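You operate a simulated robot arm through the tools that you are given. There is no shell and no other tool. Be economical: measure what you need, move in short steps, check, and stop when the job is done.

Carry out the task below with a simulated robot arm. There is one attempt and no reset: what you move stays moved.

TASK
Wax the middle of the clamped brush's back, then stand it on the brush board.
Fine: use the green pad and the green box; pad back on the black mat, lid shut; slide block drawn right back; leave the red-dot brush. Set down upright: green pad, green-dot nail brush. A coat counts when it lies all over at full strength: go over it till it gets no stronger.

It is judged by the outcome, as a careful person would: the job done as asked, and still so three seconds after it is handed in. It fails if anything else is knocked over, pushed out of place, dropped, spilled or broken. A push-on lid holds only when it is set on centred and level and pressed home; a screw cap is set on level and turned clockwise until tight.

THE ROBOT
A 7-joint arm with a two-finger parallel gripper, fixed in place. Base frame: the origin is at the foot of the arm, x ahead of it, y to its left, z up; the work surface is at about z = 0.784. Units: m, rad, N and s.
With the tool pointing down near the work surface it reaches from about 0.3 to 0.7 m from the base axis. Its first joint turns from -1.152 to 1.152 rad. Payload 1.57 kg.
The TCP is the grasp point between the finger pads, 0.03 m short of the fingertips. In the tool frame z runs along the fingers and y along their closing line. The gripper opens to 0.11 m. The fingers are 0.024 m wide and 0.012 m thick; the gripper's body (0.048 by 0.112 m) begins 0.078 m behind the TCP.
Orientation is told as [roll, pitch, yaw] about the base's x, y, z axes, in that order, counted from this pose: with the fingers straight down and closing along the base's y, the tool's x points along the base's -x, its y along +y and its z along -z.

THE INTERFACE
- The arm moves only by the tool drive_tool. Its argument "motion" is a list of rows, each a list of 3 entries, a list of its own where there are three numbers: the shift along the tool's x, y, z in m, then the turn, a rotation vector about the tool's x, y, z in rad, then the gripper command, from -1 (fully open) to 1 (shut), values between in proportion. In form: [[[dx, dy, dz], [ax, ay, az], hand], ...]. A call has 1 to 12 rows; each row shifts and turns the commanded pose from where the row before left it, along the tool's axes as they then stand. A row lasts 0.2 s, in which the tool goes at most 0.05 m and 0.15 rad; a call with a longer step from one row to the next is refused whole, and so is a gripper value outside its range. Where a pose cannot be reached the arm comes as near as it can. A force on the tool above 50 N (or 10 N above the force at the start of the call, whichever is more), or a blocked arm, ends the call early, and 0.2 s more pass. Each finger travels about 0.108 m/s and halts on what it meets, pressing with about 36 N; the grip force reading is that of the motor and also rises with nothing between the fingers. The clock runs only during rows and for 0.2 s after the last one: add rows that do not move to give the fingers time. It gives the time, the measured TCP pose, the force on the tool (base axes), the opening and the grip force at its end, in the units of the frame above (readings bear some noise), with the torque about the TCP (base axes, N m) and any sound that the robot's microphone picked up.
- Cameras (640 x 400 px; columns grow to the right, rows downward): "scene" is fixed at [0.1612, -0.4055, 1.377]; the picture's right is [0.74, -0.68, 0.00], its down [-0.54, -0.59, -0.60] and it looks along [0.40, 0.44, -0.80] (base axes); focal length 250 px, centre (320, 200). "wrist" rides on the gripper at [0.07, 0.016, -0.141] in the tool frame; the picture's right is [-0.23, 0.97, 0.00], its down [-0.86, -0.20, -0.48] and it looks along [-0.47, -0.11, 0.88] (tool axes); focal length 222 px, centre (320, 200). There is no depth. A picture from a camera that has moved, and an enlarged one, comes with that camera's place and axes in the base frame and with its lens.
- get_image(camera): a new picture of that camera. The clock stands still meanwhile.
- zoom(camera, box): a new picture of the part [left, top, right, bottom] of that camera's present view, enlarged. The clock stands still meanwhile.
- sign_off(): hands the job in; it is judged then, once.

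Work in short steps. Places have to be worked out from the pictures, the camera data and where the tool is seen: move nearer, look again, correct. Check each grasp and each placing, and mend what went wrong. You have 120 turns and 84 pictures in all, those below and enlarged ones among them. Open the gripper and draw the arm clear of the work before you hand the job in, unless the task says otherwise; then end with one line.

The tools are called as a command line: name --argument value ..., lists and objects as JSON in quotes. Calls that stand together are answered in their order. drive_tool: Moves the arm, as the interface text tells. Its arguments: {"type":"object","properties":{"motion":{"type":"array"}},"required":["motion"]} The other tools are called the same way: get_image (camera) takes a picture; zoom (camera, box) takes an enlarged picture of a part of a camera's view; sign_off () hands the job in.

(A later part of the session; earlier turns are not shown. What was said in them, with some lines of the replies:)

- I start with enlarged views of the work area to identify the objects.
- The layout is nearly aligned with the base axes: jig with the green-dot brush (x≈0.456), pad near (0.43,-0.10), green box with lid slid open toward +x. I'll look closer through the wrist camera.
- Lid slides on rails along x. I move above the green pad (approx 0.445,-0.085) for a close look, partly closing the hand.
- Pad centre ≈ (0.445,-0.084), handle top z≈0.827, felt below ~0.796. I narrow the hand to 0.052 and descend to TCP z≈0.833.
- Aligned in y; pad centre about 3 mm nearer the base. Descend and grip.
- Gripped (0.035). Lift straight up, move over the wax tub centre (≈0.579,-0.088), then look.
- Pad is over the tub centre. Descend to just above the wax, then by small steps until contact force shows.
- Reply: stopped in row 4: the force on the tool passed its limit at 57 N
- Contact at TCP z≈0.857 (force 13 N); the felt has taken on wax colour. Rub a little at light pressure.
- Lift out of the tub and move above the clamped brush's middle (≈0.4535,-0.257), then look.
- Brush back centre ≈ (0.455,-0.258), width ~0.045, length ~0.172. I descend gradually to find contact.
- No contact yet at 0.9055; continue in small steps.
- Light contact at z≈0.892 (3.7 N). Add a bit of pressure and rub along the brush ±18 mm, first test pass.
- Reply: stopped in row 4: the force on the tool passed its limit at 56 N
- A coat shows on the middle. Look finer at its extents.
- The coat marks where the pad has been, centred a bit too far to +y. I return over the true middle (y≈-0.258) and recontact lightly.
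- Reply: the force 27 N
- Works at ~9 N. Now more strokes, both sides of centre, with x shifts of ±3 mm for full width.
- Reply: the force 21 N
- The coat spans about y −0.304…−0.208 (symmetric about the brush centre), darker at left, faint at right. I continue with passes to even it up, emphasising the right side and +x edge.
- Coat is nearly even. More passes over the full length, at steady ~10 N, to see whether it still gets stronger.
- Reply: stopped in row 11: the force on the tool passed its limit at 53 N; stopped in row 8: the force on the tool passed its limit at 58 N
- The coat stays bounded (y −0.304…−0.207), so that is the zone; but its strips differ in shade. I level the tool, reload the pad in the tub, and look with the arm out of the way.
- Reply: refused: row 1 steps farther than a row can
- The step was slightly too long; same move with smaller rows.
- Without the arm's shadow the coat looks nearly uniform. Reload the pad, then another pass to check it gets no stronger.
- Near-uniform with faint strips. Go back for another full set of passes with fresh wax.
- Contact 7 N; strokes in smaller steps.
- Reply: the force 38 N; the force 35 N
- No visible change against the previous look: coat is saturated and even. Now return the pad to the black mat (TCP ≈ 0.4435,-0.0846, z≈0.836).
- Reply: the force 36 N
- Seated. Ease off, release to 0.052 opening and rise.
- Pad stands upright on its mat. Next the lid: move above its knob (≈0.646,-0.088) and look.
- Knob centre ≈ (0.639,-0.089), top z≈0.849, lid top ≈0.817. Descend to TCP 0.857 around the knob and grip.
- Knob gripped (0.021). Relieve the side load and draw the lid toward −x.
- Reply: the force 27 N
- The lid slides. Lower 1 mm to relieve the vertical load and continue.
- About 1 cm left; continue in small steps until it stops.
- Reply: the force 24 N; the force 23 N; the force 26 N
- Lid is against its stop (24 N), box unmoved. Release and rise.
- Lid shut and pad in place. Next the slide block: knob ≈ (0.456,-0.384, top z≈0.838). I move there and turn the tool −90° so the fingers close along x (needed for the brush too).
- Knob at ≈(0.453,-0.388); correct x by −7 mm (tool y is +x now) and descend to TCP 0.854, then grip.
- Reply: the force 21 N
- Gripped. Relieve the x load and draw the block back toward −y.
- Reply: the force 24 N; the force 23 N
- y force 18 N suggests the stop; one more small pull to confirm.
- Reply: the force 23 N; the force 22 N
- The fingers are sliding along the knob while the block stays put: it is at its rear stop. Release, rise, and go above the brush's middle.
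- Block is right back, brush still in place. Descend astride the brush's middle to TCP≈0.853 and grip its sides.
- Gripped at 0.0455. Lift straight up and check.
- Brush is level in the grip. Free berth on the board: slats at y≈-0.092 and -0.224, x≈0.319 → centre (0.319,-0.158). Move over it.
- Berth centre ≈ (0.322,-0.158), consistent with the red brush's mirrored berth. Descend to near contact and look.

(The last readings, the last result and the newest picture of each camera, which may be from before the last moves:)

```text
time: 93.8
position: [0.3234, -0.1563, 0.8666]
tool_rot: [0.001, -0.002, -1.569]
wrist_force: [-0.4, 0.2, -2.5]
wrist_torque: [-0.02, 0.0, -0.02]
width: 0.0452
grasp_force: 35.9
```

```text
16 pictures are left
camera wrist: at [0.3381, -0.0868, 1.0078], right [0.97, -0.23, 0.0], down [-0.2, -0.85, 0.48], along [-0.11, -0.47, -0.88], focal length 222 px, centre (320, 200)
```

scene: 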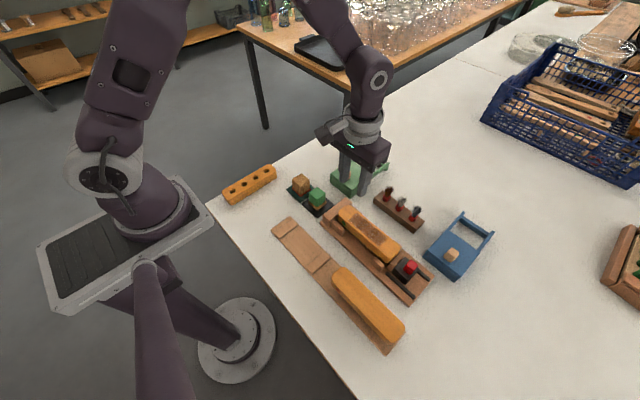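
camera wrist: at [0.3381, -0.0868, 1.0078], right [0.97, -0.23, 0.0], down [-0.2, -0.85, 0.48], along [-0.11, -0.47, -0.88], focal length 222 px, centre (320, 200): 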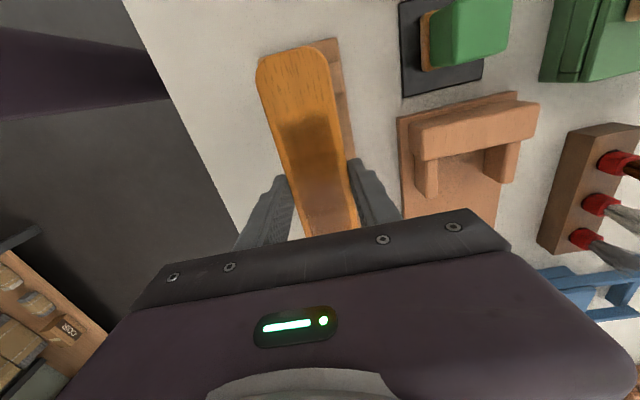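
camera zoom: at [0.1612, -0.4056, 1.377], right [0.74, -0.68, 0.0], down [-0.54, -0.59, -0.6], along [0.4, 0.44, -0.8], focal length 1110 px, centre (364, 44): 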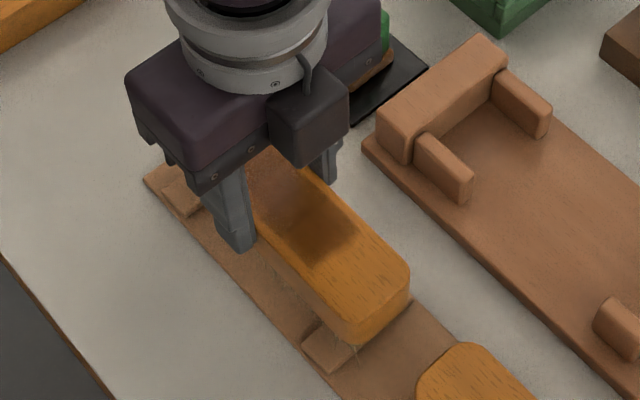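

Aligned over the berth like the red brush over its own. Lower in small steps.

drive_tool --motion '[[[0, 0, 0.004], [0, 0, 0], 1], [[0, 0, 0.003], [0, 0, 0], 1], [[0, 0, 0], [0, 0, 0], 1]]'

drive_tool --motion '[[[0, 0, 0.002], [0, 0, 0], 1], [[0, 0, 0], [0, 0, 0], 1]]'

drive_tool --motion '[[[0, 0, 0.002], [0, 0, 0], 1], [[0, 0, 0], [0, 0, 0], 1]]'

zoom --camera "scene" --box '[270, 200, 350, 290]'

```text
time: 94.7
position: [0.3228, -0.1571, 0.8593]
tool_rot: [0.003, 0.0, -1.569]
wrist_force: [0.5, 0.1, -1.7]
wrist_torque: [-0.02, 0.0, 0.01]
width: 0.0454
grasp_force: 35.8
```

```text
time: 95.2
position: [0.323, -0.1571, 0.8573]
tool_rot: [0.003, -0.001, -1.569]
wrist_force: [0.0, -0.1, -1.7]
wrist_torque: [0.03, 0.04, -0.01]
width: 0.0454
grasp_force: 35.8
```

```text
time: 95.8
position: [0.3227, -0.1569, 0.8539]
tool_rot: [0.002, 0.001, -1.57]
wrist_force: [0.2, -0.6, -2.3]
wrist_torque: [-0.01, 0.01, 0.0]
width: 0.0455
grasp_force: 35.9
```

```text
4.44 times, centred on (310, 245) of scene
camera zoom: at [0.1612, -0.4056, 1.377], right [0.74, -0.68, 0.0], down [-0.54, -0.59, -0.6], along [0.4, 0.44, -0.8], focal length 1110 px, centre (364, 0)
```

zoom: 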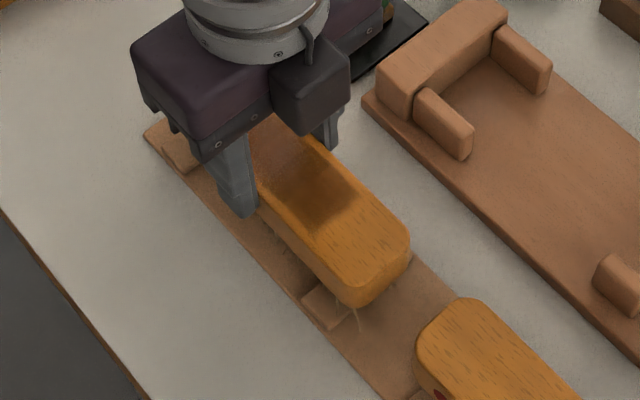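

drive_tool --motion '[[[0, 0, 0.0015], [0, 0, 0], 1], [[0, 0, 0], [0, 0, 0], 1]]'

drive_tool --motion '[[[0, 0, 0.0015], [0, 0, 0], 1], [[0, 0, 0], [0, 0, 0], 1]]'

drive_tool --motion '[[[0, 0, 0.0015], [0, 0, 0], 1], [[0, 0, 0], [0, 0, 0], 1]]'

```text
time: 96.5
position: [0.3233, -0.1566, 0.8535]
tool_rot: [0.003, 0.001, -1.569]
wrist_force: [0.1, 0.9, -1.9]
wrist_torque: [-0.02, 0.01, -0.03]
width: 0.0453
grasp_force: 36.3
```

```text
time: 97.0
position: [0.3244, -0.1563, 0.8526]
tool_rot: [0.0, 0.0, -1.568]
wrist_force: [-0.3, 0.4, -2.6]
wrist_torque: [0.02, 0.01, -0.03]
width: 0.0455
grasp_force: 36.5
```

```text
time: 97.7
position: [0.3233, -0.1561, 0.8513]
tool_rot: [0.002, 0.001, -1.57]
wrist_force: [-0.9, 4.0, 27.3]
wrist_torque: [0.09, 0.12, -0.06]
width: 0.0456
grasp_force: 35.7
```

Contact (27 N). Ease off, open slowly, and rise straight up.

drive_tool --motion '[[[0, 0, -0.0008], [0, 0, 0], 1], [[0, 0, 0], [0, 0, 0], 0.15], [[0, 0, 0], [0, 0, 0], -0.1], [[0, 0, 0], [0, 0, 0], -0.3], [[0, 0, 0], [0, 0, 0], -0.3], [[0, 0, -0.03], [0, 0, 0], -0.3], [[0, 0, -0.04], [0, 0, 0], -0.3], [[0, 0, -0.045], [0, 0, 0], -0.3], [[0, 0, -0.045], [0, 0, 0], -0.3], [[0, 0, -0.045], [0, 0, 0], -0.3], [[0, 0, 0], [0, 0, 0], -0.3]]'

zoom --camera "scene" --box '[260, 180, 380, 300]'

get_image --camera "wrist"

```text
time: 100.0
position: [0.3199, -0.1559, 1.0577]
tool_rot: [0.003, -0.001, -1.571]
wrist_force: [-0.5, -0.8, 0.2]
wrist_torque: [-0.02, 0.02, 0.0]
width: 0.0717
grasp_force: 0.0
```

```text
3.33 times, centred on (320, 240) of scene
camera zoom: at [0.1612, -0.4055, 1.377], right [0.74, -0.68, 0.0], down [-0.54, -0.59, -0.6], along [0.4, 0.44, -0.8], focal length 833 px, centre (320, 67)
```

zoom: 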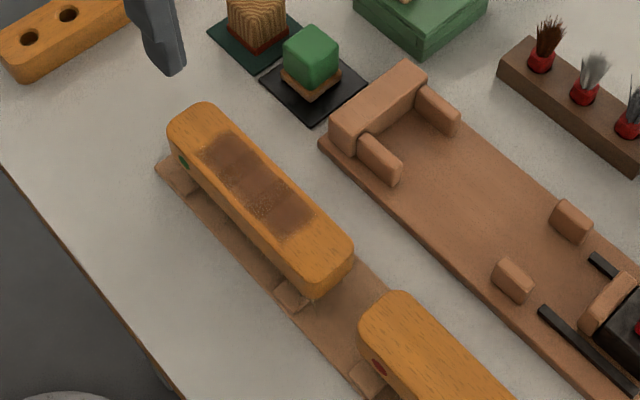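

```text
13 pictures are left
camera wrist: at [0.3355, -0.0873, 1.1993], right [0.97, -0.23, 0.0], down [-0.2, -0.85, 0.48], along [-0.11, -0.47, -0.88], focal length 222 px, centre (320, 200)
```

wrist: 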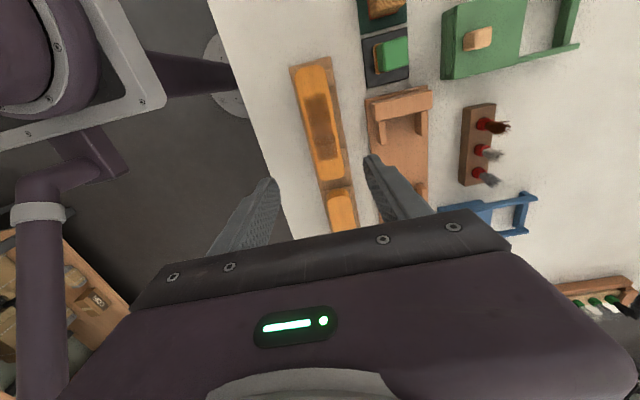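

The brush stands level in its berth. One closer look at the coat and the slide block with the arm clear.

drive_tool --motion '[[[0.03, 0.03, -0.01], [0, 0, 0], -1], [[0.03, 0.03, -0.01], [0, 0, 0], -1], [[0.03, 0.03, -0.01], [0, 0, 0], -1], [[0.03, 0.03, -0.01], [0, 0, 0], -1], [[0, 0, 0], [0, 0, 0], -1]]'

zoom --camera "scene" --box '[300, 205, 360, 265]'

zoom --camera "scene" --box '[260, 140, 500, 360]'

```text
time: 101.2
position: [0.4438, -0.0387, 1.0968]
tool_rot: [0.002, 0.0, -1.57]
wrist_force: [-0.2, -1.2, -0.5]
wrist_torque: [0.0, 0.0, 0.0]
width: 0.1102
grasp_force: 0.0
```

```text
6.67 times, centred on (330, 235) of scene
camera zoom: at [0.1612, -0.4055, 1.377], right [0.74, -0.68, 0.0], down [-0.54, -0.59, -0.6], along [0.4, 0.44, -0.8], focal length 1666 px, centre (253, -33)
```

zoom: 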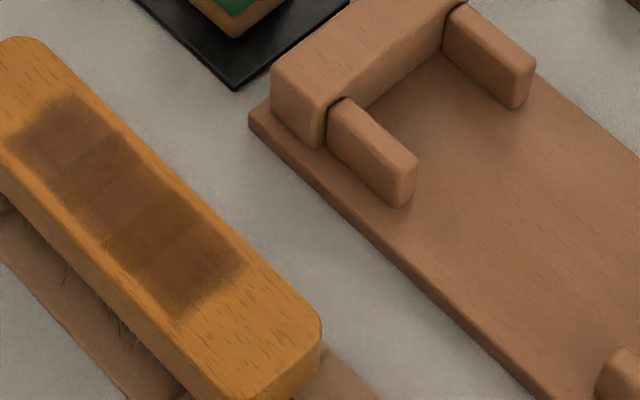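

```text
1.82 times, centred on (380, 250) of scene
camera zoom: at [0.1612, -0.4055, 1.377], right [0.74, -0.68, 0.0], down [-0.54, -0.59, -0.6], along [0.4, 0.44, -0.8], focal length 454 px, centre (211, 109)
```

zoom: 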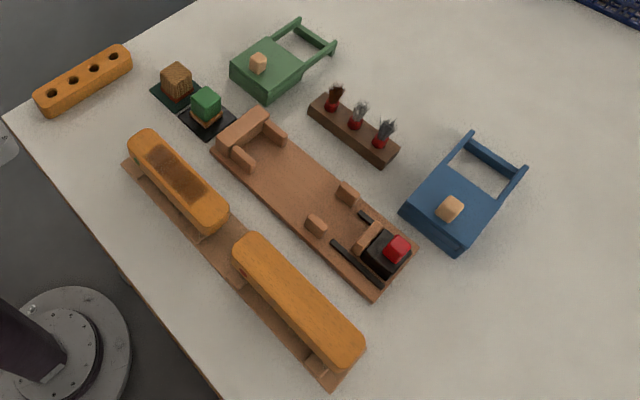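

zoom --camera "scene" --box '[380, 230, 440, 305]'

```text
5.33 times, centred on (410, 268) of scene
camera zoom: at [0.1612, -0.4055, 1.377], right [0.74, -0.68, 0.0], down [-0.54, -0.59, -0.6], along [0.4, 0.44, -0.8], focal length 1332 px, centre (-160, -160)
```

zoom: 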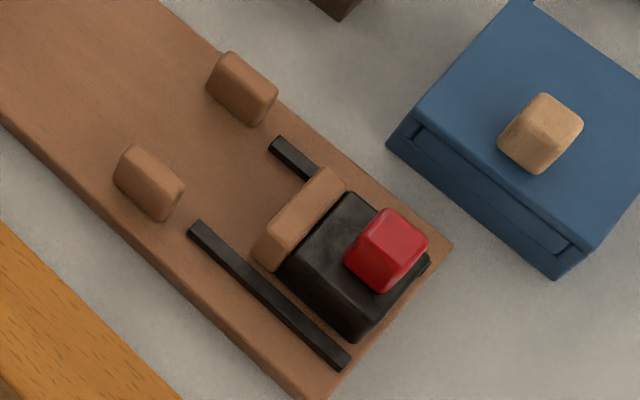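

The slide block sits at the end of its rails, the lid is shut, the pad is on its mat, and the brush stands on the board. The arm is clear and open, so I hand in.

sign_off

```text
The job is handed in.
```

The job is handed in: the middle of the green-dot brush's back is waxed evenly, and a second round with fresh wax made it no stronger. The brush stands on the brush board, the green pad is back upright on the black mat, the green box's lid is shut, the slide block is right back, and I left the red-dot brush alone.
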